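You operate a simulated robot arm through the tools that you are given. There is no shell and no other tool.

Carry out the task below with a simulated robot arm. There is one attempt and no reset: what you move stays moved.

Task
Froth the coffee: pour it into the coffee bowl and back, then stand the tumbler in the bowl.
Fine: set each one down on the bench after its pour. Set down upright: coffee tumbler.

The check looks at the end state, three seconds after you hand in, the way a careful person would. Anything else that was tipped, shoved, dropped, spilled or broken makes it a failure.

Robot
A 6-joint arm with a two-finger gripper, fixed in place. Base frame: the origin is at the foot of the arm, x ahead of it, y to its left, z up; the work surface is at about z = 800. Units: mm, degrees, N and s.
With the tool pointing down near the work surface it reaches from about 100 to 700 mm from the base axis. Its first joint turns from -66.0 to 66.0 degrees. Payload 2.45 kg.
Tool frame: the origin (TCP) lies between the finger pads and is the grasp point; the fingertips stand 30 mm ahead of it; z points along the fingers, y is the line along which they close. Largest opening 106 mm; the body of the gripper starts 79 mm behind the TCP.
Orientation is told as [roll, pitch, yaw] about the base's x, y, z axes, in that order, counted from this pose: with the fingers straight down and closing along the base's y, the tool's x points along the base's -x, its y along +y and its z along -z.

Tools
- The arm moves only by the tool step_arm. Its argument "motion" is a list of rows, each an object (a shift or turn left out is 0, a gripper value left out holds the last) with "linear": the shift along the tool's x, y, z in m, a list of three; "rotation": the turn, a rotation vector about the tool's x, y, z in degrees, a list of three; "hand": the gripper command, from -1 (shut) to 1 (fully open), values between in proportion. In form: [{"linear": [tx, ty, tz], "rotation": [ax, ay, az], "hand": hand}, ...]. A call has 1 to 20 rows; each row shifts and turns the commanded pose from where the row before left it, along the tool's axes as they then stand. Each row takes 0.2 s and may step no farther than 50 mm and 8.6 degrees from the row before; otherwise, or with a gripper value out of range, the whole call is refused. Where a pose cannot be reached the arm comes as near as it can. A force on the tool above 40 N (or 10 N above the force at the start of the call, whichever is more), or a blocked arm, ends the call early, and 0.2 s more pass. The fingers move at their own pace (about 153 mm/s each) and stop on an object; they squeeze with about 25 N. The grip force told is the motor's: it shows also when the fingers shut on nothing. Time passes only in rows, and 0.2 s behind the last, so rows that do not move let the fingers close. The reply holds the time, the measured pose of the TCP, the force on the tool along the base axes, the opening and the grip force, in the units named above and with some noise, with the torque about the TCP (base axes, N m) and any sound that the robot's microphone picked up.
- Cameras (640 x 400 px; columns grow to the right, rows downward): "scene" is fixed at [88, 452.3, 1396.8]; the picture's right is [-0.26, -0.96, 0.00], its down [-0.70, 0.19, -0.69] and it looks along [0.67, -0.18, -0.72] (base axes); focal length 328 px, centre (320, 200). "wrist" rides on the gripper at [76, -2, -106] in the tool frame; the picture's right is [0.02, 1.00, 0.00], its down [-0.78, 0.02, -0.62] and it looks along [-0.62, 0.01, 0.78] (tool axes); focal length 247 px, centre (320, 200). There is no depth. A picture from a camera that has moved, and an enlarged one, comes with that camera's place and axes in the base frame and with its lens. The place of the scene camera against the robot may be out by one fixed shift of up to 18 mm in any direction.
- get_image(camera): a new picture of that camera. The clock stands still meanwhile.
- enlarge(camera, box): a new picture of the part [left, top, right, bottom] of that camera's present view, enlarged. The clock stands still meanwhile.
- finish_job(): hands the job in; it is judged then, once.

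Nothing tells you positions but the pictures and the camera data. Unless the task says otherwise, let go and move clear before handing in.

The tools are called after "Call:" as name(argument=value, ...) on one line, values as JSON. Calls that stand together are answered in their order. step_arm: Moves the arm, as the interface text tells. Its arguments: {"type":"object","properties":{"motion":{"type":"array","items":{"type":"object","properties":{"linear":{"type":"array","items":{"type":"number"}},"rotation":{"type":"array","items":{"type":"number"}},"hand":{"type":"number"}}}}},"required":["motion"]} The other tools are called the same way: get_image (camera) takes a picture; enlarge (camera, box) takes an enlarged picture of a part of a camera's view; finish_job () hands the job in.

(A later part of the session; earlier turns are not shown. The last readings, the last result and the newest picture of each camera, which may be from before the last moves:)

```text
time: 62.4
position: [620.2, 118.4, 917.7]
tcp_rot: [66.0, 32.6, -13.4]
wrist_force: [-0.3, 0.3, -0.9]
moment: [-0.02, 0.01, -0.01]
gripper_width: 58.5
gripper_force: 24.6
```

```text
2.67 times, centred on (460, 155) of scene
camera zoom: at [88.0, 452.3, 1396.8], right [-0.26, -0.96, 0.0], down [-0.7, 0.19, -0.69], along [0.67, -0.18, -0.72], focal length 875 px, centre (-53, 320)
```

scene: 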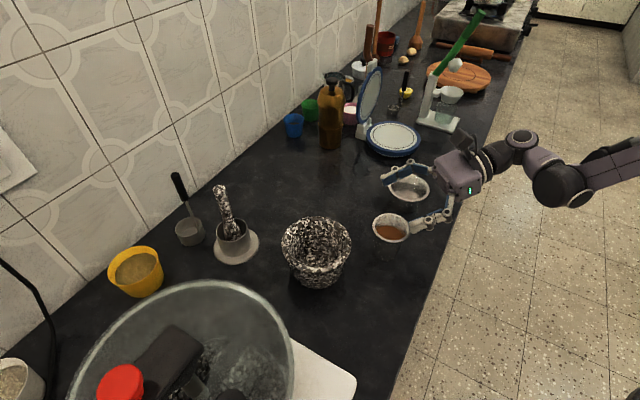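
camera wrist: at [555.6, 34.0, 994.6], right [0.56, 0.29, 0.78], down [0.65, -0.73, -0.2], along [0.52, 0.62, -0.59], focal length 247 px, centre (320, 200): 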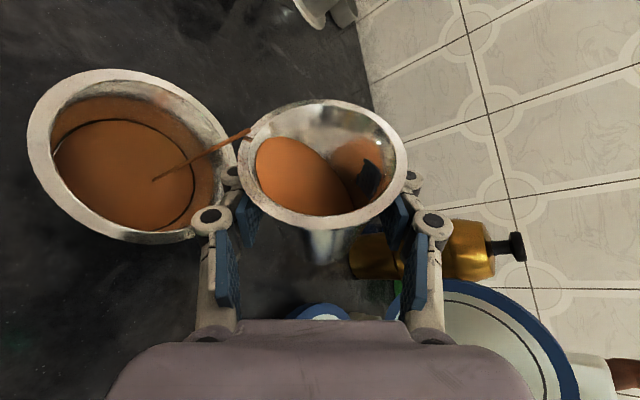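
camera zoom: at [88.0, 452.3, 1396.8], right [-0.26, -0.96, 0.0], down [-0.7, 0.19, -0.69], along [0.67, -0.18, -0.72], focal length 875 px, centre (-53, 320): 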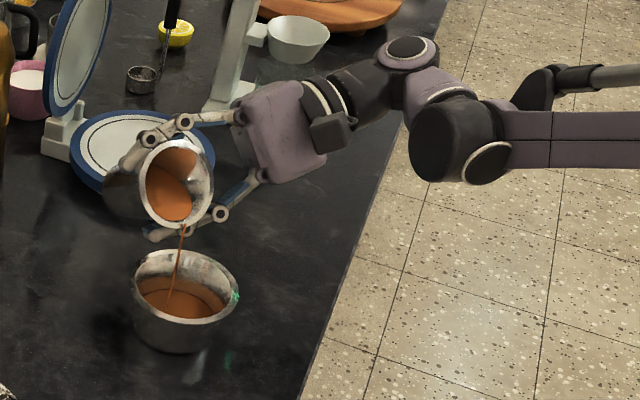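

The coffee is streaming cleanly into the bowl. I'll carry on tilting slowly, keeping the lip over the bowl.

Call:
step_arm(motion=[{}, {"linear": [0.00148, 0.00081, -0.00023], "rotation": [0, 0, -2.5]}, {"linear": [0.00144, 0.00087, -0.00023], "rotation": [0, 0, -2.5]}, {"linear": [0.0014, 0.00093, -0.00023], "rotation": [0, 0, -2.5]}, {"linear": [0.00136, 0.00099, -0.00023], "rotation": [0, 0, -2.5]}, {"linear": [0.00132, 0.00105, -0.00023], "rotation": [0, 0, -2.5]}, {"linear": [0.00127, 0.0011, -0.00023], "rotation": [0, 0, -2.5]}, {"linear": [0.00122, 0.00116, -0.00023], "rotation": [0, 0, -2.5]}, {"linear": [0.00117, 0.0012, -0.00023], "rotation": [0, 0, -2.5]}, {}])

Call:
get_image(camera="wrist")

Call:
enlarge(camera="scene", box=[360, 80, 560, 230])

```text
time: 64.6
position: [613.8, 120.3, 930.2]
tcp_rot: [69.4, 14.1, -5.1]
wrist_force: [-0.1, 0.1, -1.3]
moment: [-0.04, 0.03, 0.02]
gripper_width: 58.1
gripper_force: 24.4
```

```text
taken
camera wrist: at [539.1, 27.0, 982.8], right [0.24, 0.33, 0.91], down [0.76, -0.65, 0.04], along [0.6, 0.69, -0.41], focal length 247 px, centre (320, 200)
```

wrist: 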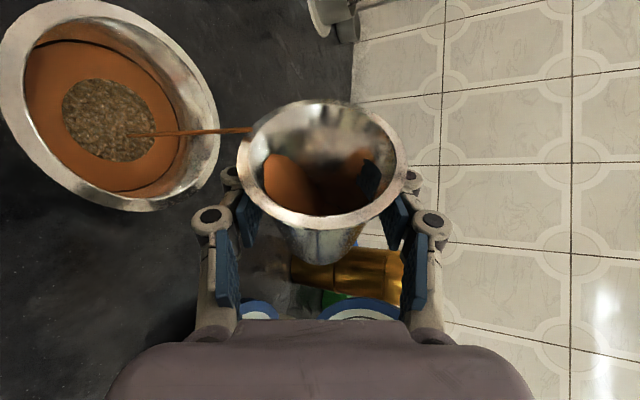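

```text
2.67 times, centred on (460, 155) of scene
camera zoom: at [88.0, 452.3, 1396.8], right [-0.26, -0.96, 0.0], down [-0.7, 0.19, -0.69], along [0.67, -0.18, -0.72], focal length 875 px, centre (-53, 320)
```

zoom: 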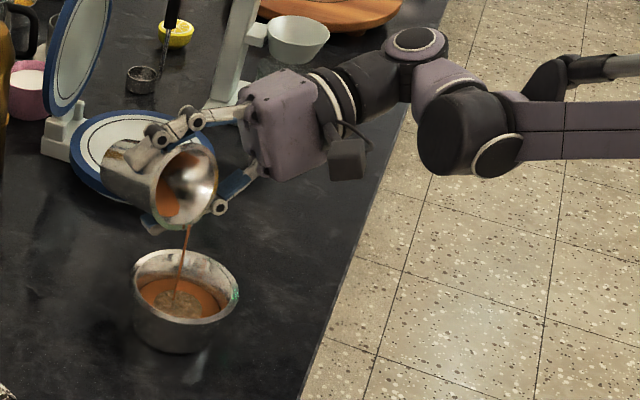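

Froth is forming where the stream lands. I'll continue tilting toward 105°.

Call:
step_arm(motion=[{"linear": [0.00157, 0.00104, -0.00051], "rotation": [0, 0, -2.5]}, {"linear": [0.00153, 0.0011, -0.00051], "rotation": [0, 0, -2.5]}, {"linear": [0.00148, 0.00117, -0.00051], "rotation": [0, 0, -2.5]}, {"linear": [0.00143, 0.00123, -0.00051], "rotation": [0, 0, -2.5]}, {"linear": [0.00137, 0.0013, -0.00051], "rotation": [0, 0, -2.5]}, {"linear": [0.0014, 0.0012, -0.00051], "rotation": [0, 0, -2.5]}, {"linear": [0.00142, 0.00088, -0.0005], "rotation": [0, 0, -2.5]}, {"linear": [0.00138, 0.00094, -0.0005], "rotation": [0, 0, -2.5]}, {"linear": [0.00134, 0.001, -0.0005], "rotation": [0, 0, -2.5]}, {"linear": [0.0013, 0.00105, -0.0005], "rotation": [0, 0, -2.5]}, {"linear": [0.00125, 0.00111, -0.0005], "rotation": [0, 0, -2.5]}, {"linear": [0.0012, 0.00117, -0.0005], "rotation": [0, 0, -2.5]}, {}, {}])

Call:
get_image(camera="wrist")

Call:
enlarge(camera="scene", box=[360, 80, 560, 230])

```text
time: 67.6
position: [595.5, 118.1, 944.2]
tcp_rot: [69.4, -14.0, 5.3]
wrist_force: [0.0, 0.7, 0.0]
moment: [0.0, 0.01, 0.0]
gripper_width: 58.3
gripper_force: 25.6
```

```text
taken
camera wrist: at [522.2, 13.3, 960.6], right [-0.28, 0.33, 0.9], down [0.75, -0.51, 0.42], along [0.6, 0.8, -0.11], focal length 247 px, centre (320, 200)
```

wrist: 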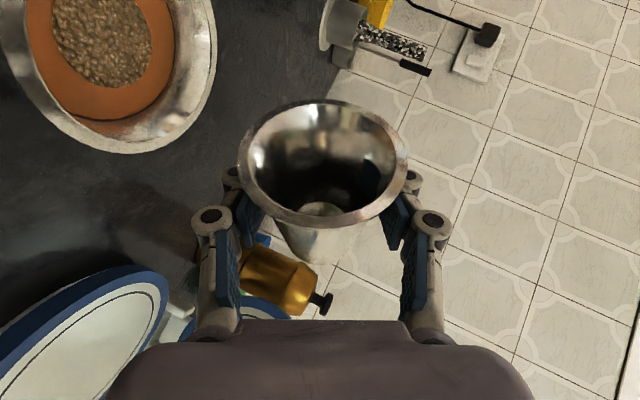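

```text
2.67 times, centred on (460, 155) of scene
camera zoom: at [88.0, 452.3, 1396.8], right [-0.26, -0.96, 0.0], down [-0.7, 0.19, -0.69], along [0.67, -0.18, -0.72], focal length 875 px, centre (-53, 320)
```

zoom: 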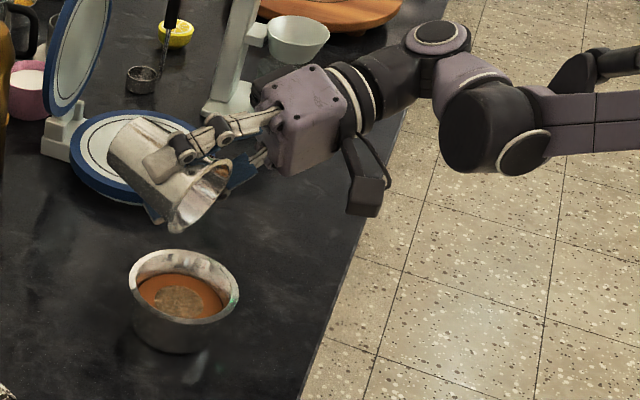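

The tumbler looks empty. I'll tilt a little further to drain the last drops and pause.

Call:
step_arm(motion=[{"linear": [0.00132, 0.00089, -0.00054], "rotation": [0, 0, -2.5]}, {"linear": [0.00128, 0.00095, -0.00054], "rotation": [0, 0, -2.5]}, {"linear": [0.00123, 0.001, -0.00054], "rotation": [0, 0, -2.5]}, {"linear": [0.00118, 0.00105, -0.00054], "rotation": [0, 0, -2.5]}, {"linear": [0.00114, 0.0011, -0.00054], "rotation": [0, 0, -2.5]}, {"linear": [0.0011, 0.00115, -0.00054], "rotation": [0, 0, -2.5]}, {}, {}, {}, {}, {}, {}])

Call:
get_image(camera="wrist")

Call:
enlarge(camera="scene", box=[360, 80, 560, 230])

```text
time: 70.2
position: [587.1, 117.4, 948.0]
tcp_rot: [67.2, -28.0, 11.2]
wrist_force: [-0.1, -0.3, -1.3]
moment: [-0.02, 0.02, 0.0]
gripper_width: 58.0
gripper_force: 24.7
```

```text
taken
camera wrist: at [521.8, 4.9, 947.6], right [-0.52, 0.29, 0.8], down [0.67, -0.44, 0.59], along [0.53, 0.85, 0.03], focal length 247 px, centre (320, 200)
```

wrist: 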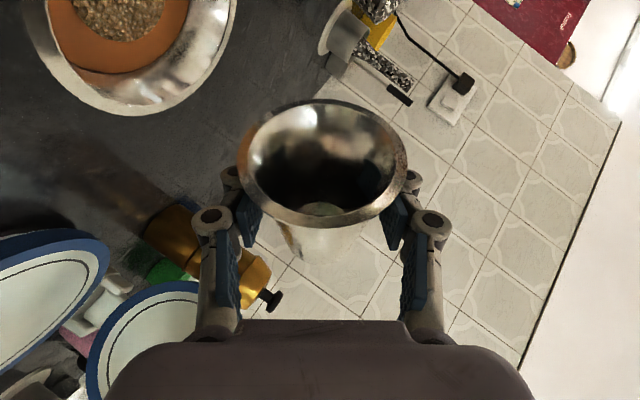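

```text
2.67 times, centred on (460, 155) of scene
camera zoom: at [88.0, 452.3, 1396.8], right [-0.26, -0.96, 0.0], down [-0.7, 0.19, -0.69], along [0.67, -0.18, -0.72], focal length 875 px, centre (-53, 320)
```

zoom: 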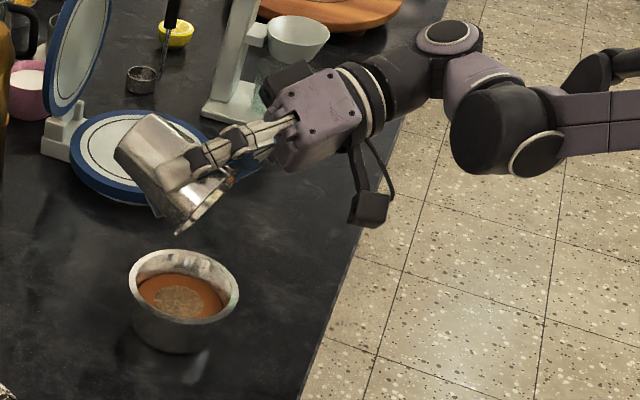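

The tumbler is empty and the coffee is in the bowl. I'll raise it and turn the tumbler upright again.

Call:
step_arm(motion=[{"linear": [-0.00235, 0.00407, -0.00171], "rotation": [0, 0, 6]}, {"linear": [-0.00191, 0.00429, -0.00171], "rotation": [0, 0, 6]}, {"linear": [-0.00145, 0.00447, -0.00171], "rotation": [0, 0, 6]}, {"linear": [-0.00098, 0.0046, -0.00171], "rotation": [0, 0, 6]}, {"linear": [-0.00049, 0.00467, -0.00171], "rotation": [0, 0, 6]}, {"linear": [0, 0.0047, -0.00171], "rotation": [0, 0, 6]}, {"rotation": [0, 0, 6]}, {"rotation": [0, 0, 6]}, {"rotation": [0, 0, 6]}, {"rotation": [0, 0, 6]}, {"rotation": [0, 0, 6]}, {"rotation": [0, 0, 6]}, {"rotation": [0, 0, 6]}, {"rotation": [0, 0, 6]}, {"rotation": [0, 0, 6]}, {"rotation": [0, 0, 6]}, {"rotation": [0, 0, 6]}, {"rotation": [0, 0, 6]}, {"rotation": [0, 0, 6]}, {"rotation": [0, 0, 6]}])

Call:
step_arm(motion=[{}, {}])

Call:
get_image(camera="wrist")

Call:
enlarge(camera="scene", box=[360, 80, 560, 230])

```text
time: 74.4
position: [586.9, 116.9, 979.3]
tcp_rot: [-0.5, 70.0, -90.4]
wrist_force: [-0.5, -0.1, -0.4]
moment: [0.01, 0.01, 0.0]
gripper_width: 57.7
gripper_force: 24.9
```

```text
time: 75.0
position: [589.2, 118.0, 978.5]
tcp_rot: [-0.3, 70.0, -90.2]
wrist_force: [0.0, 1.1, -0.4]
moment: [-0.02, 0.01, 0.01]
gripper_width: 57.7
gripper_force: 24.5
```

```text
taken
camera wrist: at [586.3, 45.0, 1086.9], right [1.0, 0.01, 0.02], down [0.02, -0.85, -0.52], along [0.01, 0.52, -0.85], focal length 247 px, centre (320, 200)
```

wrist: 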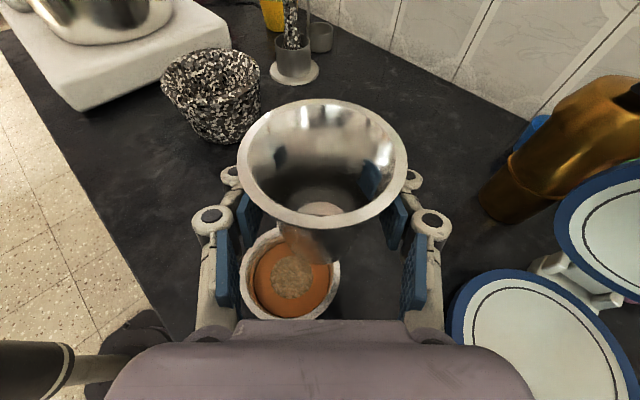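

```text
2.67 times, centred on (460, 155) of scene
camera zoom: at [88.0, 452.3, 1396.8], right [-0.26, -0.96, 0.0], down [-0.7, 0.19, -0.69], along [0.67, -0.18, -0.72], focal length 875 px, centre (-53, 320)
```

zoom: 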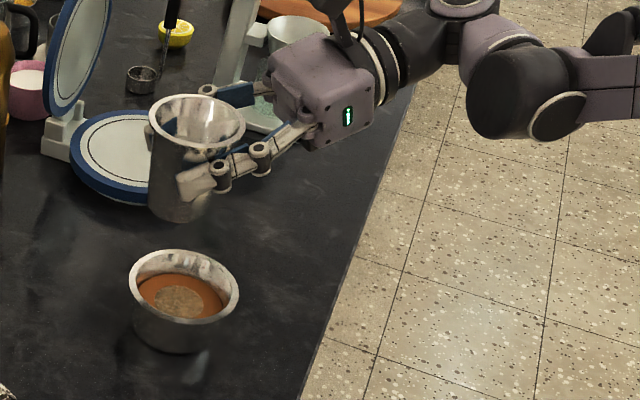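

The tumbler is upright and empty. I'll carry it back to its spot at about (432, 215) and set it down there.

Call:
step_arm(motion=[{"linear": [0.0012, -0.0055, 0.0033]}, {"linear": [0.0024, -0.0111, 0.0066]}, {"linear": [0.0024, -0.0111, 0.0066]}, {"linear": [0.0024, -0.0111, 0.0066]}, {"linear": [0.0024, -0.0111, 0.0066]}, {"linear": [0.0024, -0.0111, 0.0066]}, {"linear": [0.0024, -0.0111, 0.0066]}, {"linear": [0.0024, -0.0111, 0.0066]}, {"linear": [0.0024, -0.0111, 0.0066]}, {"linear": [0.0024, -0.0111, 0.0066]}, {"linear": [0.0024, -0.0111, 0.0066]}, {"linear": [0.0024, -0.0111, 0.0066]}, {"linear": [0.0024, -0.0111, 0.0066]}, {"linear": [0.0024, -0.0111, 0.0066]}, {"linear": [0.0012, -0.0055, 0.0033]}, {}, {}])

Call:
get_image(camera="wrist")

```text
time: 78.6
position: [433.4, 216.5, 978.8]
tcp_rot: [-0.2, 70.0, -90.1]
wrist_force: [-0.5, -0.1, -0.4]
moment: [-0.02, -0.01, 0.02]
gripper_width: 57.4
gripper_force: 25.0
```

```text
taken
camera wrist: at [430.9, 143.8, 1087.7], right [1.0, 0.01, 0.02], down [0.02, -0.85, -0.52], along [0.01, 0.52, -0.85], focal length 247 px, centre (320, 200)
```

wrist: 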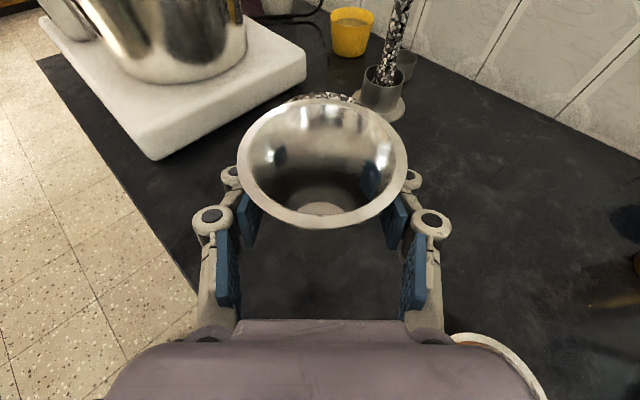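

Call:
step_arm(motion=[{"linear": [-0.0047, 0, 0.0017]}, {"linear": [-0.0094, 0, 0.00342]}, {"linear": [-0.0094, 0, 0.00342]}, {"linear": [-0.0094, 0, 0.00342]}, {"linear": [-0.0094, 0, 0.00342]}, {"linear": [-0.0094, 0, 0.00342]}, {"linear": [-0.0094, 0, 0.00342]}, {"linear": [-0.0094, 0, 0.00342]}, {"linear": [-0.0094, 0, 0.00342]}, {"linear": [-0.0094, 0, 0.00342]}, {"linear": [-0.0094, 0, 0.00342]}, {"linear": [-0.0047, 0, 0.0017]}, {"linear": [-0.0038, 0, 0.0014]}, {"linear": [-0.0019, 0, 0.0007]}, {"linear": [-0.0019, 0, 0.0007]}, {}, {}])

```text
time: 82.2
position: [432.6, 215.2, 860.7]
tcp_rot: [-0.2, 70.0, -90.1]
wrist_force: [0.3, -0.4, -0.2]
moment: [0.02, 0.02, -0.03]
gripper_width: 57.2
gripper_force: 25.3
```

Call:
step_arm(motion=[{"linear": [-0.00094, 0, 0.00034]}, {"linear": [-0.00047, 0, 0.00017]}, {}, {}])

Call:
enlarge(camera="scene", box=[340, 150, 500, 270])

```text
time: 83.2
position: [432.5, 215.5, 859.2]
tcp_rot: [-0.2, 69.9, -90.1]
wrist_force: [-0.6, 0.2, -0.3]
moment: [0.0, 0.01, 0.01]
gripper_width: 57.1
gripper_force: 25.3
```

```text
3.33 times, centred on (420, 210) of scene
camera zoom: at [88.0, 452.3, 1396.8], right [-0.26, -0.96, 0.0], down [-0.7, 0.19, -0.69], along [0.67, -0.18, -0.72], focal length 1094 px, centre (-13, 167)
```

zoom: 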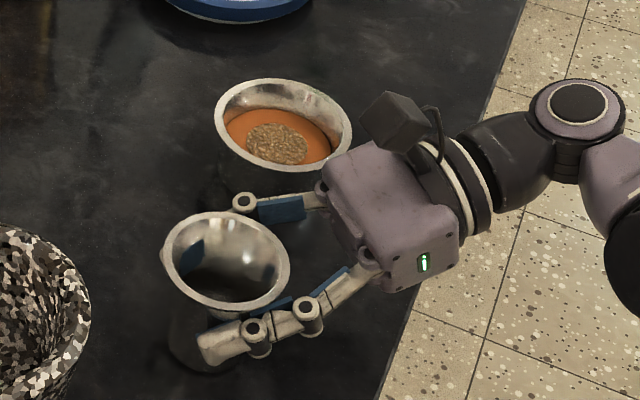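

Call:
step_arm(motion=[{"linear": [-0.00047, 0, 0.00017]}, {"linear": [-0.00047, 0, 0.00017]}, {}, {}])

Call:
step_arm(motion=[{"linear": [-0.00047, 0, 0.00017]}, {"linear": [-0.00047, 0, 0.00017]}, {}, {}])

```text
time: 84.2
position: [432.0, 214.8, 857.2]
tcp_rot: [-0.1, 70.1, -90.3]
wrist_force: [0.0, -2.7, 9.8]
moment: [-0.09, 0.19, 0.06]
gripper_width: 57.0
gripper_force: 25.3
```

```text
time: 85.2
position: [432.0, 213.5, 856.3]
tcp_rot: [-0.3, 70.0, -90.1]
wrist_force: [0.2, -0.2, 10.1]
moment: [0.11, 0.12, 0.03]
gripper_width: 56.3
gripper_force: 24.8
```

The tumbler has touched the bench. I'll relieve the pressure slightly and open the fingers gradually.

Call:
step_arm(motion=[{"linear": [0.0005, 0, -0.0002]}, {"hand": 0.08}, {"hand": 0.12}, {"hand": 0.18}, {"hand": 0.25}, {"hand": 0.4}, {"hand": 0.6}, {"hand": 0.8}, {"hand": 1.0}, {}])

Call:
get_image(camera="wrist")

Call:
enlarge(camera="scene", box=[340, 150, 500, 270])

```text
time: 87.4
position: [432.6, 215.2, 858.1]
tcp_rot: [-0.2, 70.0, -90.0]
wrist_force: [-0.5, -0.4, 0.0]
moment: [0.0, -0.01, -0.01]
gripper_width: 106.1
gripper_force: 0.0
```

```text
taken
camera wrist: at [430.6, 142.5, 966.1], right [1.0, 0.01, 0.02], down [0.02, -0.85, -0.52], along [0.01, 0.52, -0.85], focal length 247 px, centre (320, 200)
```

wrist: 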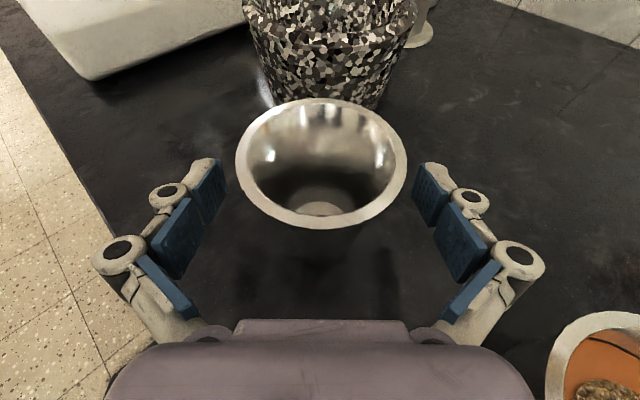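

```text
3.33 times, centred on (420, 210) of scene
camera zoom: at [88.0, 452.3, 1396.8], right [-0.26, -0.96, 0.0], down [-0.7, 0.19, -0.69], along [0.67, -0.18, -0.72], focal length 1094 px, centre (-13, 167)
```

zoom: 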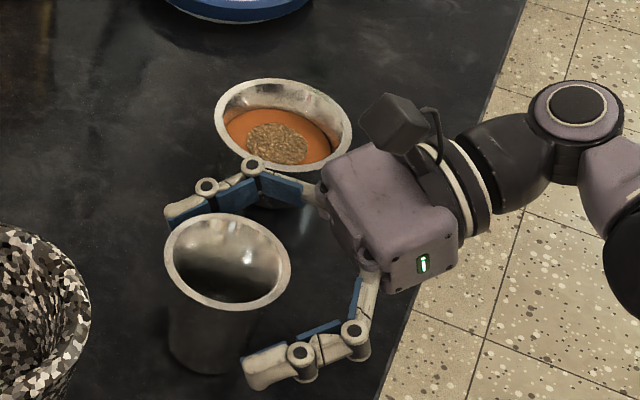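

The tumbler stands upright on the bench, released. I'll rise and move over the bowl.

Call:
step_arm(motion=[{"linear": [0.0113, 0, -0.0041]}, {"linear": [0.0113, 0, -0.0041]}, {"linear": [0.0113, 0, -0.0041]}, {"linear": [0.0113, 0, -0.0041]}, {"linear": [0.0113, 0, -0.0041]}, {"linear": [0.0113, 0, -0.0041]}, {"linear": [0.0113, 0, -0.0041]}, {"linear": [0.0113, 0, -0.0041]}, {"linear": [0.0113, 0, -0.0041]}, {"linear": [-0.0041, 0.0143, -0.0113]}, {"linear": [-0.0041, 0.0143, -0.0113]}, {"linear": [-0.0041, 0.0143, -0.0113]}, {"linear": [-0.0041, 0.0143, -0.0113]}, {"linear": [-0.0041, 0.0143, -0.0113]}, {"linear": [-0.0041, 0.0143, -0.0113]}, {"linear": [-0.0041, 0.0143, -0.0113]}, {"linear": [-0.0041, 0.0143, -0.0113]}, {"linear": [-0.0041, 0.0143, -0.0113]}, {}, {}])

Call:
get_image(camera="wrist")

Call:
get_image(camera="scene")

```text
time: 91.6
position: [558.5, 106.2, 965.4]
tcp_rot: [-0.2, 69.9, -90.0]
wrist_force: [0.0, 0.5, 0.4]
moment: [0.04, 0.04, -0.05]
gripper_width: 105.9
gripper_force: 0.0
```

```text
taken
camera wrist: at [557.3, 33.4, 1074.0], right [1.0, 0.01, 0.02], down [0.02, -0.85, -0.52], along [0.01, 0.52, -0.85], focal length 247 px, centre (320, 200)
```

wrist: 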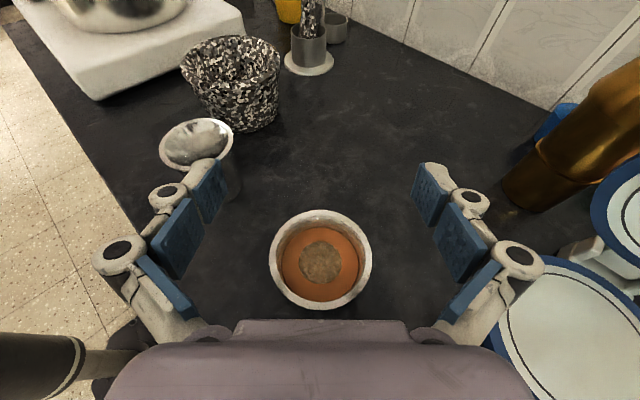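

```text
taken
```

scene: 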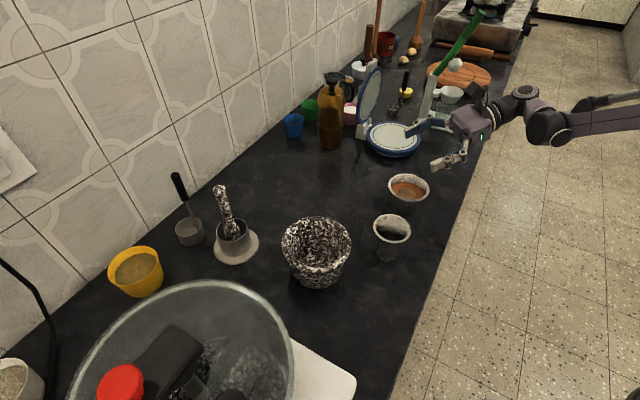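

The bowl rim is centred at about (560.5, 110). It is 96 mm across and the opening is 106 mm, so alignment matters. I'll descend to just above the rim and check.

Call:
step_arm(motion=[{"linear": [-0.0104, 0.00025, 0.0043]}, {"linear": [-0.0104, 0.00025, 0.0043]}, {"linear": [-0.0104, 0.00025, 0.0043]}, {"linear": [-0.0104, 0.00025, 0.0043]}, {"linear": [-0.0104, 0.00025, 0.0043]}, {"linear": [-0.0104, 0.00025, 0.0043]}, {"linear": [-0.0104, 0.00025, 0.0043]}, {"linear": [-0.0104, 0.00025, 0.0043]}, {}, {}, {}])

Call:
get_image(camera="wrist")

Call:
enlarge(camera="scene", box=[340, 100, 500, 220])

```text
time: 94.0
position: [562.3, 111.8, 876.4]
tcp_rot: [-0.1, 70.0, -90.1]
wrist_force: [-0.3, -0.1, 0.1]
moment: [-0.02, -0.03, -0.03]
gripper_width: 105.8
gripper_force: 0.1
```

```text
taken
camera wrist: at [559.9, 38.4, 985.2], right [1.0, 0.01, 0.02], down [0.02, -0.85, -0.52], along [0.01, 0.52, -0.85], focal length 247 px, centre (320, 200)
```

wrist: 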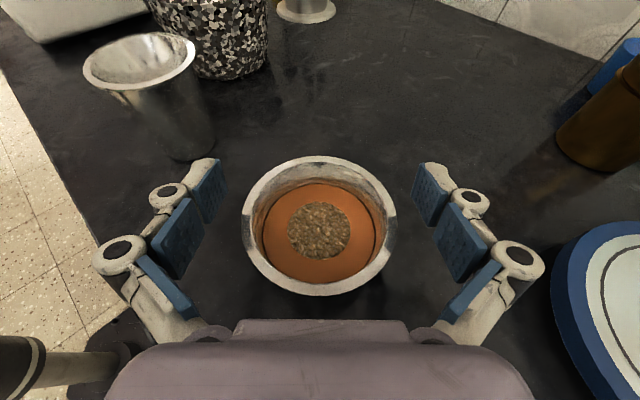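

```text
3.33 times, centred on (420, 160) of scene
camera zoom: at [88.0, 452.3, 1396.8], right [-0.26, -0.96, 0.0], down [-0.7, 0.19, -0.69], along [0.67, -0.18, -0.72], focal length 1094 px, centre (-13, 333)
```

zoom: 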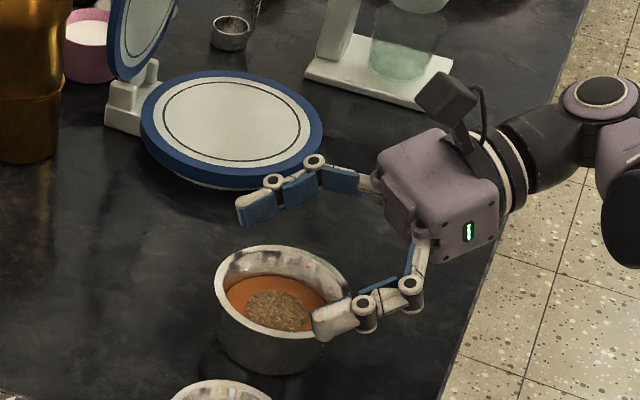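

The bowl is centred between the fingers to within about 1 mm. I'll descend slowly to grip height.

Call:
step_arm(motion=[{"linear": [-0.005, 0, 0.00163]}, {"linear": [-0.005, 0, 0.00163]}, {"linear": [-0.005, 0, 0.00163]}, {"linear": [-0.005, 0, 0.00163]}, {"linear": [-0.005, 0, 0.00163]}, {"linear": [-0.005, 0, 0.00163]}, {"linear": [-0.005, 0, 0.00163]}, {"linear": [-0.005, 0, 0.00163]}, {"linear": [-0.0047, 0, 0.00163]}, {}, {}])

Call:
get_image(camera="wrist")

Call:
enlarge(camera="scene", box=[340, 100, 500, 220])

```text
time: 96.4
position: [562.4, 109.3, 828.3]
tcp_rot: [-0.2, 70.0, -90.1]
wrist_force: [0.7, -0.2, 0.0]
moment: [-0.01, -0.02, 0.02]
gripper_width: 106.0
gripper_force: 0.0
```

```text
taken
camera wrist: at [560.2, 37.0, 937.5], right [1.0, 0.01, 0.02], down [0.02, -0.85, -0.52], along [0.01, 0.52, -0.85], focal length 247 px, centre (320, 200)
```

wrist: 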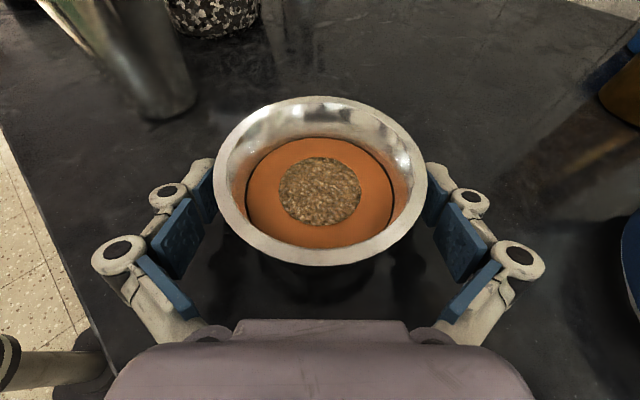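

```text
3.33 times, centred on (420, 160) of scene
camera zoom: at [88.0, 452.3, 1396.8], right [-0.26, -0.96, 0.0], down [-0.7, 0.19, -0.69], along [0.67, -0.18, -0.72], focal length 1094 px, centre (-13, 333)
```

zoom: 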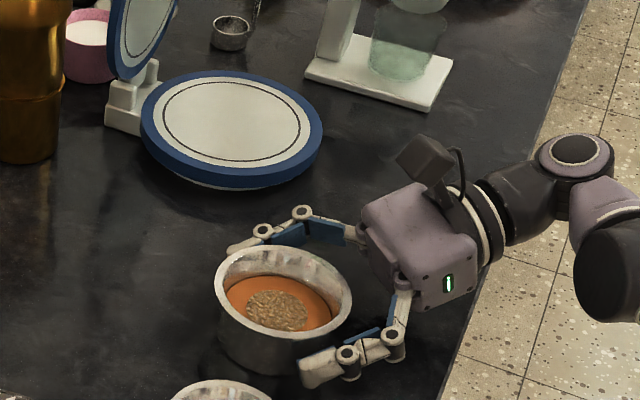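

The fingers straddle the bowl below its lip. I'll close gradually.

Call:
step_arm(motion=[{"hand": 0.85}, {"hand": 0.78}, {"hand": 0.72}, {"hand": 0.66}, {"hand": 0.6}, {"hand": 0.5}, {"hand": 0.3}, {"hand": -1}, {"hand": -1}, {"hand": -1}])

Call:
get_image(camera="wrist")

```text
time: 98.6
position: [562.5, 110.1, 828.7]
tcp_rot: [-0.2, 70.1, -90.1]
wrist_force: [-1.1, -2.1, 2.3]
moment: [-0.01, 0.2, 0.07]
gripper_width: 80.4
gripper_force: 25.0
```

```text
taken
camera wrist: at [560.2, 36.9, 937.7], right [1.0, 0.01, 0.02], down [0.02, -0.85, -0.52], along [0.01, 0.52, -0.85], focal length 247 px, centre (320, 200)
```

wrist: 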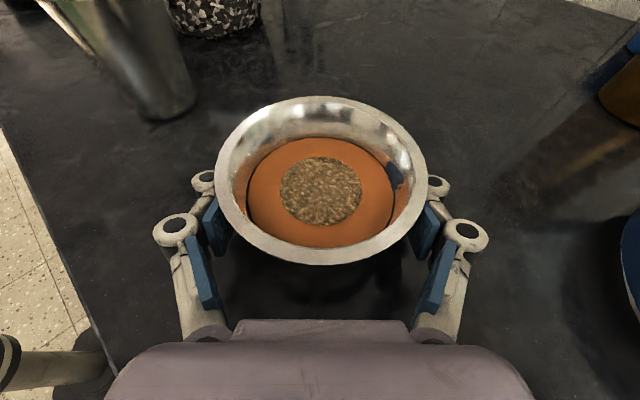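

Bowl gripped at 80.4 mm. I'll lift it slowly and level.

Call:
step_arm(motion=[{"linear": [0.0019, 0, -0.0007]}, {"linear": [0.0038, 0, -0.0014]}, {"linear": [0.0066, 0, -0.0024]}, {"linear": [0.0094, 0, -0.00342]}, {"linear": [0.0094, 0, -0.00342]}, {"linear": [0.0094, 0, -0.00342]}, {"linear": [0.0094, 0, -0.00342]}, {"linear": [0.0094, 0, -0.00342]}, {"linear": [0.0094, 0, -0.00342]}, {"linear": [0.0094, 0, -0.00342]}, {"linear": [0.0094, 0, -0.00342]}, {"linear": [0.0094, 0, -0.00342]}, {"linear": [0.0094, 0, -0.00342]}, {"linear": [0.0094, 0, -0.00342]}, {"linear": [0.0094, 0, -0.00342]}, {"linear": [0.0066, 0, -0.0024]}, {"linear": [0.0038, 0, -0.0014]}, {"linear": [0.0019, 0, -0.0007]}, {}, {}])

Call:
get_image(camera="wrist")

Call:
enlarge(camera="scene", box=[340, 60, 540, 210])

```text
time: 102.8
position: [561.8, 110.3, 974.4]
tcp_rot: [-0.2, 70.0, -90.1]
wrist_force: [-0.4, -0.3, -1.8]
moment: [0.02, 0.01, 0.03]
gripper_width: 80.2
gripper_force: 25.7
```

```text
taken
camera wrist: at [561.1, 37.5, 1082.7], right [1.0, 0.01, 0.02], down [0.02, -0.85, -0.52], along [0.01, 0.52, -0.85], focal length 247 px, centre (320, 200)
```

wrist: 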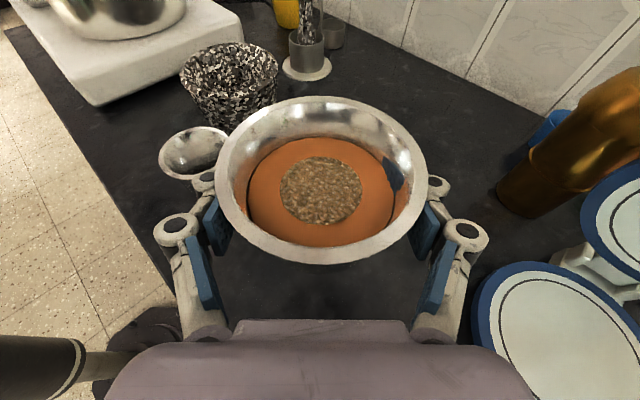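

```text
2.67 times, centred on (440, 135) of scene
camera zoom: at [88.0, 452.3, 1396.8], right [-0.26, -0.96, 0.0], down [-0.7, 0.19, -0.69], along [0.67, -0.18, -0.72], focal length 875 px, centre (0, 373)
```

zoom: 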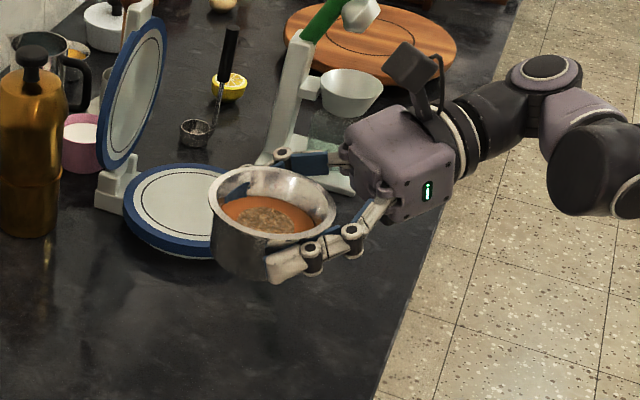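

The bowl is held level with the coffee about 14 mm below its rim. I'll carry it gently to the right side of the tumbler, staying above the tumbler's rim.

Call:
step_arm(motion=[{"linear": [0.001, -0.002, 0.0027]}, {"linear": [0.002, -0.004, 0.0054]}, {"linear": [0.00296, -0.006, 0.00815]}, {"linear": [0.00296, -0.006, 0.00815]}, {"linear": [0.00296, -0.006, 0.00815]}, {"linear": [0.00296, -0.006, 0.00815]}, {"linear": [0.00296, -0.006, 0.00815]}, {"linear": [0.00296, -0.006, 0.00815]}, {"linear": [0.00296, -0.006, 0.00815]}, {"linear": [0.00296, -0.006, 0.00815]}, {"linear": [0.00296, -0.006, 0.00815]}, {"linear": [0.00296, -0.006, 0.00815]}, {"linear": [0.002, -0.004, 0.0054]}, {"linear": [0.001, -0.002, 0.0027]}, {}, {}])

Call:
get_image(camera="wrist")

Call:
enlarge(camera="scene", box=[320, 110, 520, 260])

```text
time: 106.2
position: [490.7, 212.6, 975.1]
tcp_rot: [-0.3, 70.0, -90.1]
wrist_force: [0.8, 0.3, -1.7]
moment: [0.0, 0.02, -0.02]
gripper_width: 80.2
gripper_force: 24.7
```

```text
taken
camera wrist: at [488.1, 141.1, 1083.5], right [1.0, 0.01, 0.02], down [0.02, -0.85, -0.52], along [0.01, 0.52, -0.85], focal length 247 px, centre (320, 200)
```

wrist: 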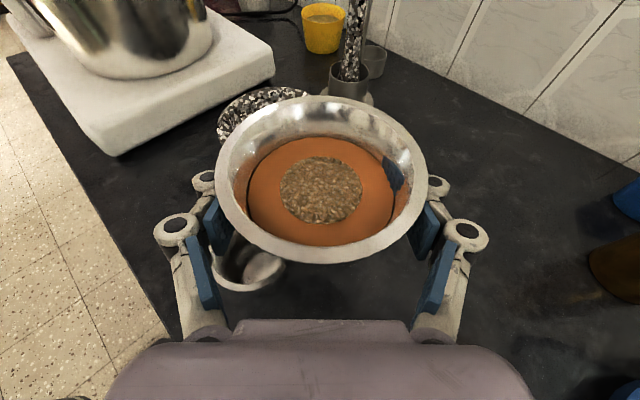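

```text
2.67 times, centred on (420, 185) of scene
camera zoom: at [88.0, 452.3, 1396.8], right [-0.26, -0.96, 0.0], down [-0.7, 0.19, -0.69], along [0.67, -0.18, -0.72], focal length 875 px, centre (53, 240)
```

zoom: 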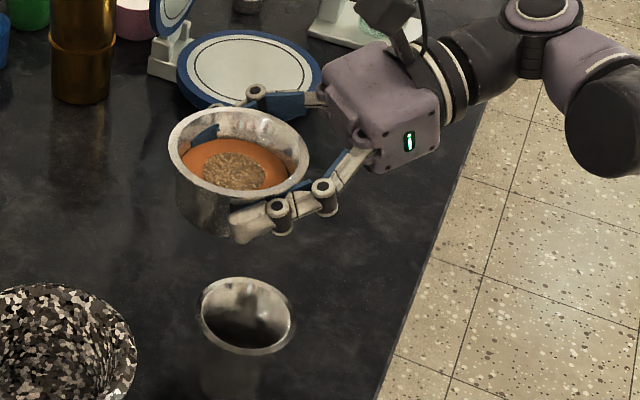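

The tumbler is just to the left, below the bowl's lip. I'll lower slightly and tilt to 15°, before any flow.

Call:
step_arm(motion=[{"linear": [-0.0031, 0, 0.0012], "rotation": [0, 0, -1.5]}, {"linear": [-0.0062, -0.0001, 0.0025], "rotation": [0, 0, -3]}, {"linear": [-0.0062, -0.0004, 0.0025], "rotation": [0, 0, -3]}, {"linear": [-0.0062, -0.0007, 0.0025], "rotation": [0, 0, -3]}, {"linear": [-0.0061, -0.001, 0.0025], "rotation": [0, 0, -3]}, {"linear": [-0.0031, -0.0006, 0.0012], "rotation": [0, 0, -1.5]}, {}, {}])

Call:
get_image(camera="wrist")

Call:
enlarge(camera="scene", box=[320, 110, 520, 260])

```text
time: 108.0
position: [490.6, 214.6, 941.0]
tcp_rot: [35.3, 65.1, -52.1]
wrist_force: [0.4, 0.7, -1.3]
moment: [-0.03, 0.03, -0.03]
gripper_width: 80.4
gripper_force: 24.7
```

```text
taken
camera wrist: at [469.7, 140.6, 1047.0], right [0.96, 0.1, 0.26], down [0.22, -0.84, -0.49], along [0.17, 0.53, -0.83], focal length 247 px, centre (320, 200)
```

wrist: 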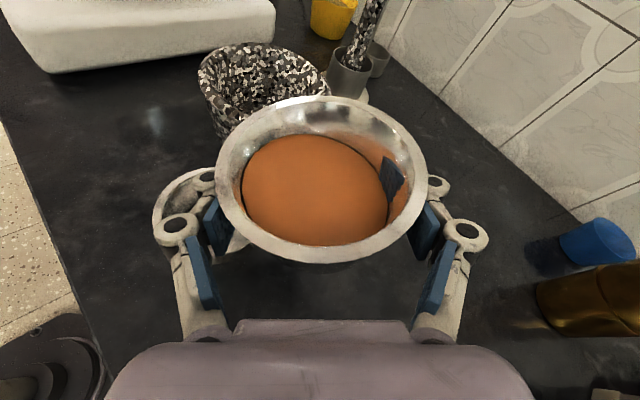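

```text
2.67 times, centred on (420, 185) of scene
camera zoom: at [88.0, 452.3, 1396.8], right [-0.26, -0.96, 0.0], down [-0.7, 0.19, -0.69], along [0.67, -0.18, -0.72], focal length 875 px, centre (53, 240)
```

zoom: 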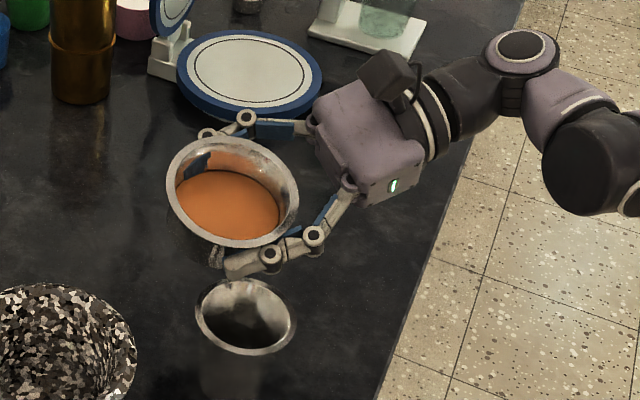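

Call:
step_arm(motion=[{"linear": [0.00109, 0.00029, -0.00032], "rotation": [0, 0, -2.5]}, {"linear": [0.00108, 0.00034, -0.00032], "rotation": [0, 0, -2.5]}, {"linear": [0.00106, 0.00039, -0.00032], "rotation": [0, 0, -2.5]}, {"linear": [0.00104, 0.00044, -0.00032], "rotation": [0, 0, -2.5]}, {}])

Call:
get_image(camera="wrist")

Call:
enlarge(camera="scene", box=[320, 110, 520, 260])

```text
time: 109.2
position: [490.5, 214.5, 947.1]
tcp_rot: [49.2, 58.3, -36.2]
wrist_force: [0.3, -0.6, -2.1]
moment: [0.03, 0.0, -0.01]
gripper_width: 80.4
gripper_force: 25.1
```

```text
taken
camera wrist: at [456.4, 139.4, 1047.5], right [0.9, 0.15, 0.41], down [0.35, -0.82, -0.45], along [0.27, 0.55, -0.79], focal length 247 px, centre (320, 200)
```

wrist: 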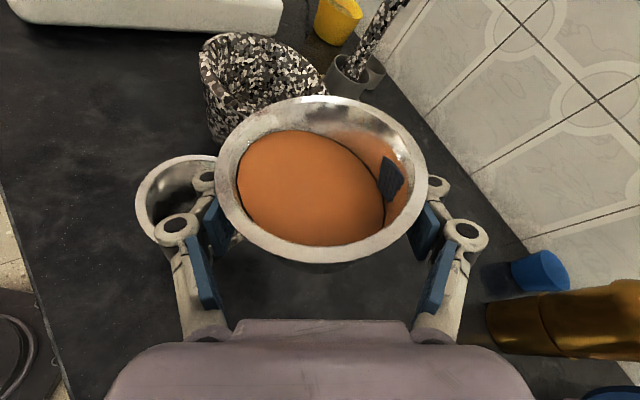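

```text
2.67 times, centred on (420, 185) of scene
camera zoom: at [88.0, 452.3, 1396.8], right [-0.26, -0.96, 0.0], down [-0.7, 0.19, -0.69], along [0.67, -0.18, -0.72], focal length 875 px, centre (53, 240)
```

zoom: 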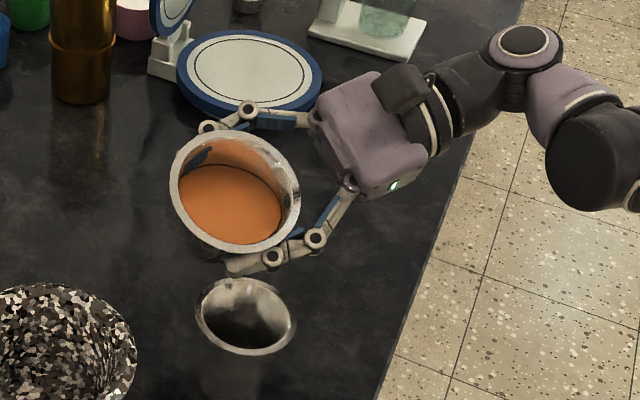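

Call:
step_arm(motion=[{"linear": [0.00076, 0.00024, -0.00018], "rotation": [0, 0, -2]}, {"linear": [0.00075, 0.00028, -0.00018], "rotation": [0, 0, -2]}, {"linear": [0.00073, 0.00031, -0.00018], "rotation": [0, 0, -2]}, {}])

Call:
get_image(camera="wrist")

Call:
enlarge(camera="scene", box=[320, 110, 520, 260])

```text
time: 110.2
position: [490.0, 215.5, 948.7]
tcp_rot: [54.7, 53.7, -29.6]
wrist_force: [-0.9, -0.4, -1.9]
moment: [0.0, 0.02, 0.0]
gripper_width: 80.4
gripper_force: 25.3
```

```text
taken
camera wrist: at [449.4, 138.8, 1046.6], right [0.85, 0.18, 0.5], down [0.42, -0.81, -0.41], along [0.33, 0.56, -0.76], focal length 247 px, centre (320, 200)
```

wrist: 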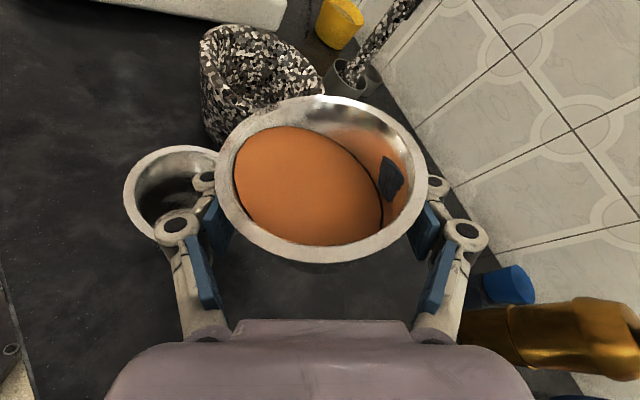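

```text
2.67 times, centred on (420, 185) of scene
camera zoom: at [88.0, 452.3, 1396.8], right [-0.26, -0.96, 0.0], down [-0.7, 0.19, -0.69], along [0.67, -0.18, -0.72], focal length 875 px, centre (53, 240)
```

zoom: 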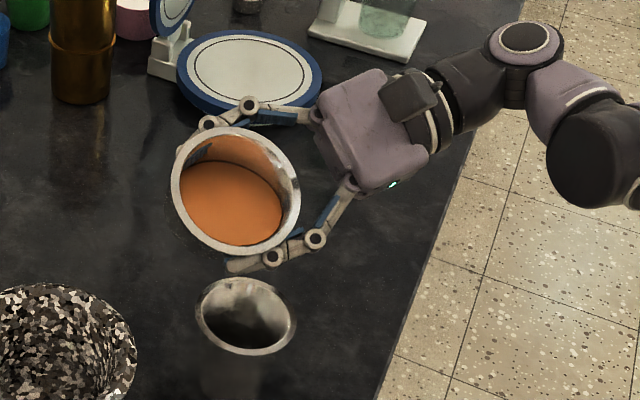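

Call:
step_arm(motion=[{"linear": [0.0007, 0.00035, -0.00018], "rotation": [0, 0, -1.5]}, {"linear": [0.0007, 0.00035, -0.00018], "rotation": [0, 0, -1.5]}, {}])

Call:
get_image(camera="wrist")

Call:
enlarge(camera="scene", box=[320, 110, 520, 260])

```text
time: 111.0
position: [490.0, 213.5, 951.2]
tcp_rot: [56.9, 51.3, -26.9]
wrist_force: [-0.9, -0.6, -0.6]
moment: [0.01, 0.02, 0.01]
gripper_width: 79.9
gripper_force: 24.3
```

```text
taken
camera wrist: at [445.6, 137.9, 1046.1], right [0.82, 0.2, 0.54], down [0.45, -0.8, -0.39], along [0.36, 0.56, -0.75], focal length 247 px, centre (320, 200)
```

wrist: 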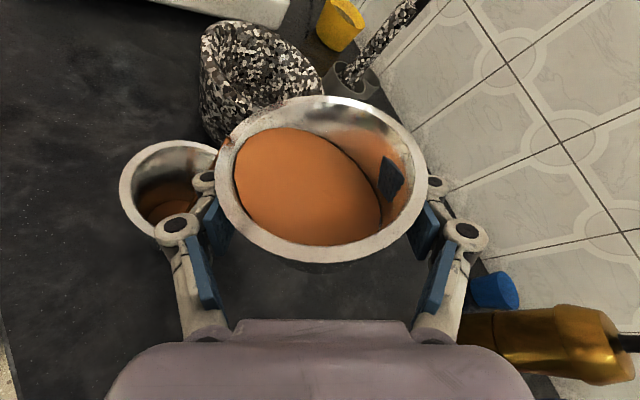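

```text
2.67 times, centred on (420, 185) of scene
camera zoom: at [88.0, 452.3, 1396.8], right [-0.26, -0.96, 0.0], down [-0.7, 0.19, -0.69], along [0.67, -0.18, -0.72], focal length 875 px, centre (53, 240)
```

zoom: 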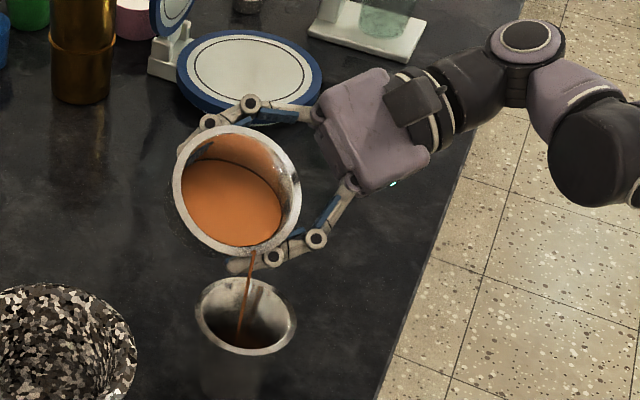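

The stream is flowing into the tumbler, but it lands a bit right of centre. I'll shift about 6 mm left while I continue to tilt slowly.

Call:
step_arm(motion=[{"linear": [0.00126, -0.00096, 0.00024], "rotation": [0, 0, -2]}, {"linear": [0.0013, -0.0009, 0.00024], "rotation": [0, 0, -2]}, {"linear": [0.00134, -0.00084, 0.00024], "rotation": [0, 0, -2]}, {"linear": [0.00137, -0.0008, 0.00024], "rotation": [0, 0, -2]}, {"linear": [0.0014, -0.00075, 0.00024], "rotation": [0, 0, -2]}, {}])

Call:
get_image(camera="wrist")

Call:
enlarge(camera="scene", box=[320, 110, 520, 260])

```text
time: 112.4
position: [482.5, 218.6, 951.4]
tcp_rot: [62.2, 42.5, -19.6]
wrist_force: [-0.5, 0.4, -0.9]
moment: [0.02, -0.01, 0.0]
gripper_width: 80.3
gripper_force: 25.4
```

```text
taken
camera wrist: at [428.1, 136.7, 1039.3], right [0.7, 0.24, 0.67], down [0.56, -0.77, -0.31], along [0.44, 0.59, -0.68], focal length 247 px, centre (320, 200)
```

wrist: 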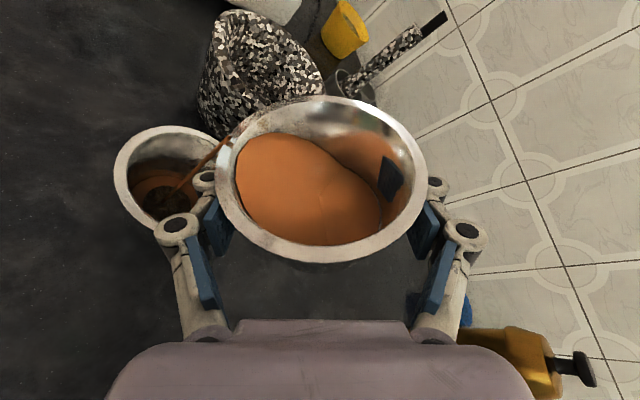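

```text
2.67 times, centred on (420, 185) of scene
camera zoom: at [88.0, 452.3, 1396.8], right [-0.26, -0.96, 0.0], down [-0.7, 0.19, -0.69], along [0.67, -0.18, -0.72], focal length 875 px, centre (53, 240)
```

zoom: 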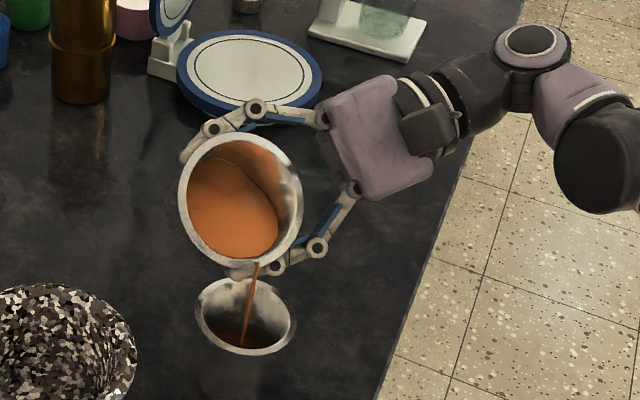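

The stream now lands near the tumbler's centre. I'll continue to 60°.

Call:
step_arm(motion=[{"linear": [0.00098, 7e-05, -0.00028], "rotation": [0, 0, -2]}, {"linear": [0.00098, 0.0001, -0.00028], "rotation": [0, 0, -2]}, {"linear": [0.00098, 0.00014, -0.00028], "rotation": [0, 0, -2]}, {"linear": [0.00097, 0.00018, -0.00028], "rotation": [0, 0, -2]}, {"linear": [0.00096, 0.00021, -0.00028], "rotation": [0, 0, -2]}, {"linear": [0.00096, 0.00025, -0.00028], "rotation": [0, 0, -2]}, {"linear": [0.00095, 0.00028, -0.00028], "rotation": [0, 0, -2]}, {"linear": [0.00095, 0.0003, -0.00028], "rotation": [0, 0, -2]}, {}])

Call:
get_image(camera="wrist")

Call:
enlarge(camera="scene", box=[320, 110, 520, 260])

```text
time: 114.4
position: [478.2, 217.4, 959.3]
tcp_rot: [67.1, 27.9, -11.1]
wrist_force: [0.3, 0.3, -0.7]
moment: [-0.04, -0.01, 0.01]
gripper_width: 79.9
gripper_force: 25.1
```

```text
taken
camera wrist: at [410.2, 130.8, 1030.7], right [0.48, 0.3, 0.82], down [0.69, -0.71, -0.14], along [0.54, 0.63, -0.55], focal length 247 px, centre (320, 200)
```

wrist: 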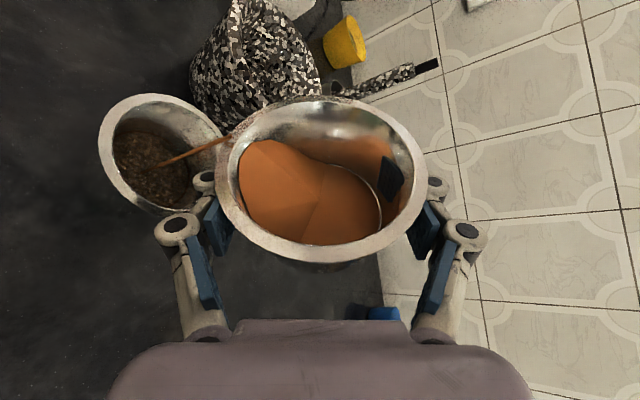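

```text
2.67 times, centred on (420, 185) of scene
camera zoom: at [88.0, 452.3, 1396.8], right [-0.26, -0.96, 0.0], down [-0.7, 0.19, -0.69], along [0.67, -0.18, -0.72], focal length 875 px, centre (53, 240)
```

zoom: 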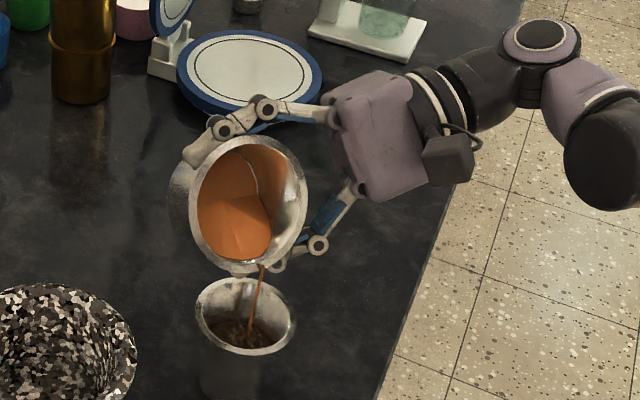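

Froth is filling the tumbler. The stream is drifting slightly toward the near side, so I'll correct that while continuing to 75°.

Call:
step_arm(motion=[{"linear": [0.00174, -0.00013, 0.00041], "rotation": [0, 0, -2.14]}, {"linear": [0.00174, -7e-05, 0.00041], "rotation": [0, 0, -2.14]}, {"linear": [0.00174, 0.0, 0.00041], "rotation": [0, 0, -2.14]}, {"linear": [0.00174, 7e-05, 0.00041], "rotation": [0, 0, -2.14]}, {"linear": [0.00173, 0.00014, 0.00041], "rotation": [0, 0, -2.14]}, {"linear": [0.00173, 0.0002, 0.00041], "rotation": [0, 0, -2.14]}, {"linear": [0.00172, 0.00026, 0.00041], "rotation": [0, 0, -2.14]}, {}])

Call:
get_image(camera="wrist")

Call:
enlarge(camera="scene", box=[320, 110, 520, 260])

```text
time: 116.2
position: [467.7, 220.5, 963.0]
tcp_rot: [69.2, 14.1, -5.2]
wrist_force: [0.2, -0.2, -0.8]
moment: [0.0, -0.01, 0.01]
gripper_width: 79.9
gripper_force: 24.7
```

```text
taken
camera wrist: at [392.8, 128.3, 1016.9], right [0.24, 0.33, 0.91], down [0.76, -0.65, 0.04], along [0.6, 0.69, -0.41], focal length 247 px, centre (320, 200)
```

wrist: 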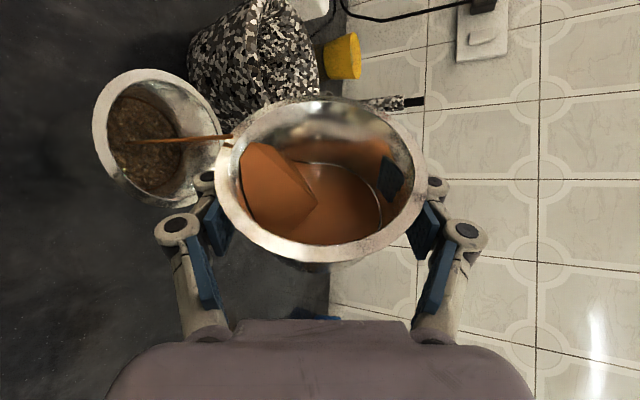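

```text
2.67 times, centred on (420, 185) of scene
camera zoom: at [88.0, 452.3, 1396.8], right [-0.26, -0.96, 0.0], down [-0.7, 0.19, -0.69], along [0.67, -0.18, -0.72], focal length 875 px, centre (53, 240)
```

zoom: 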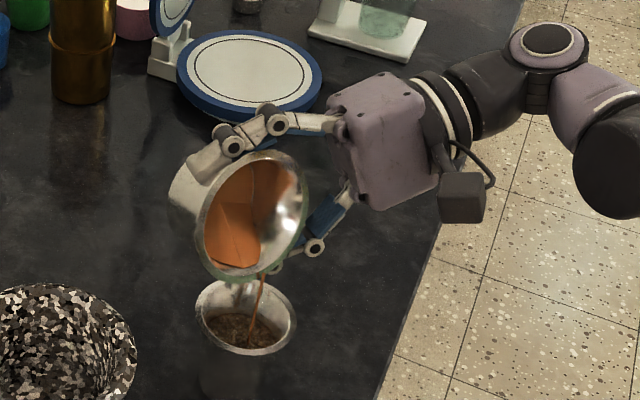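

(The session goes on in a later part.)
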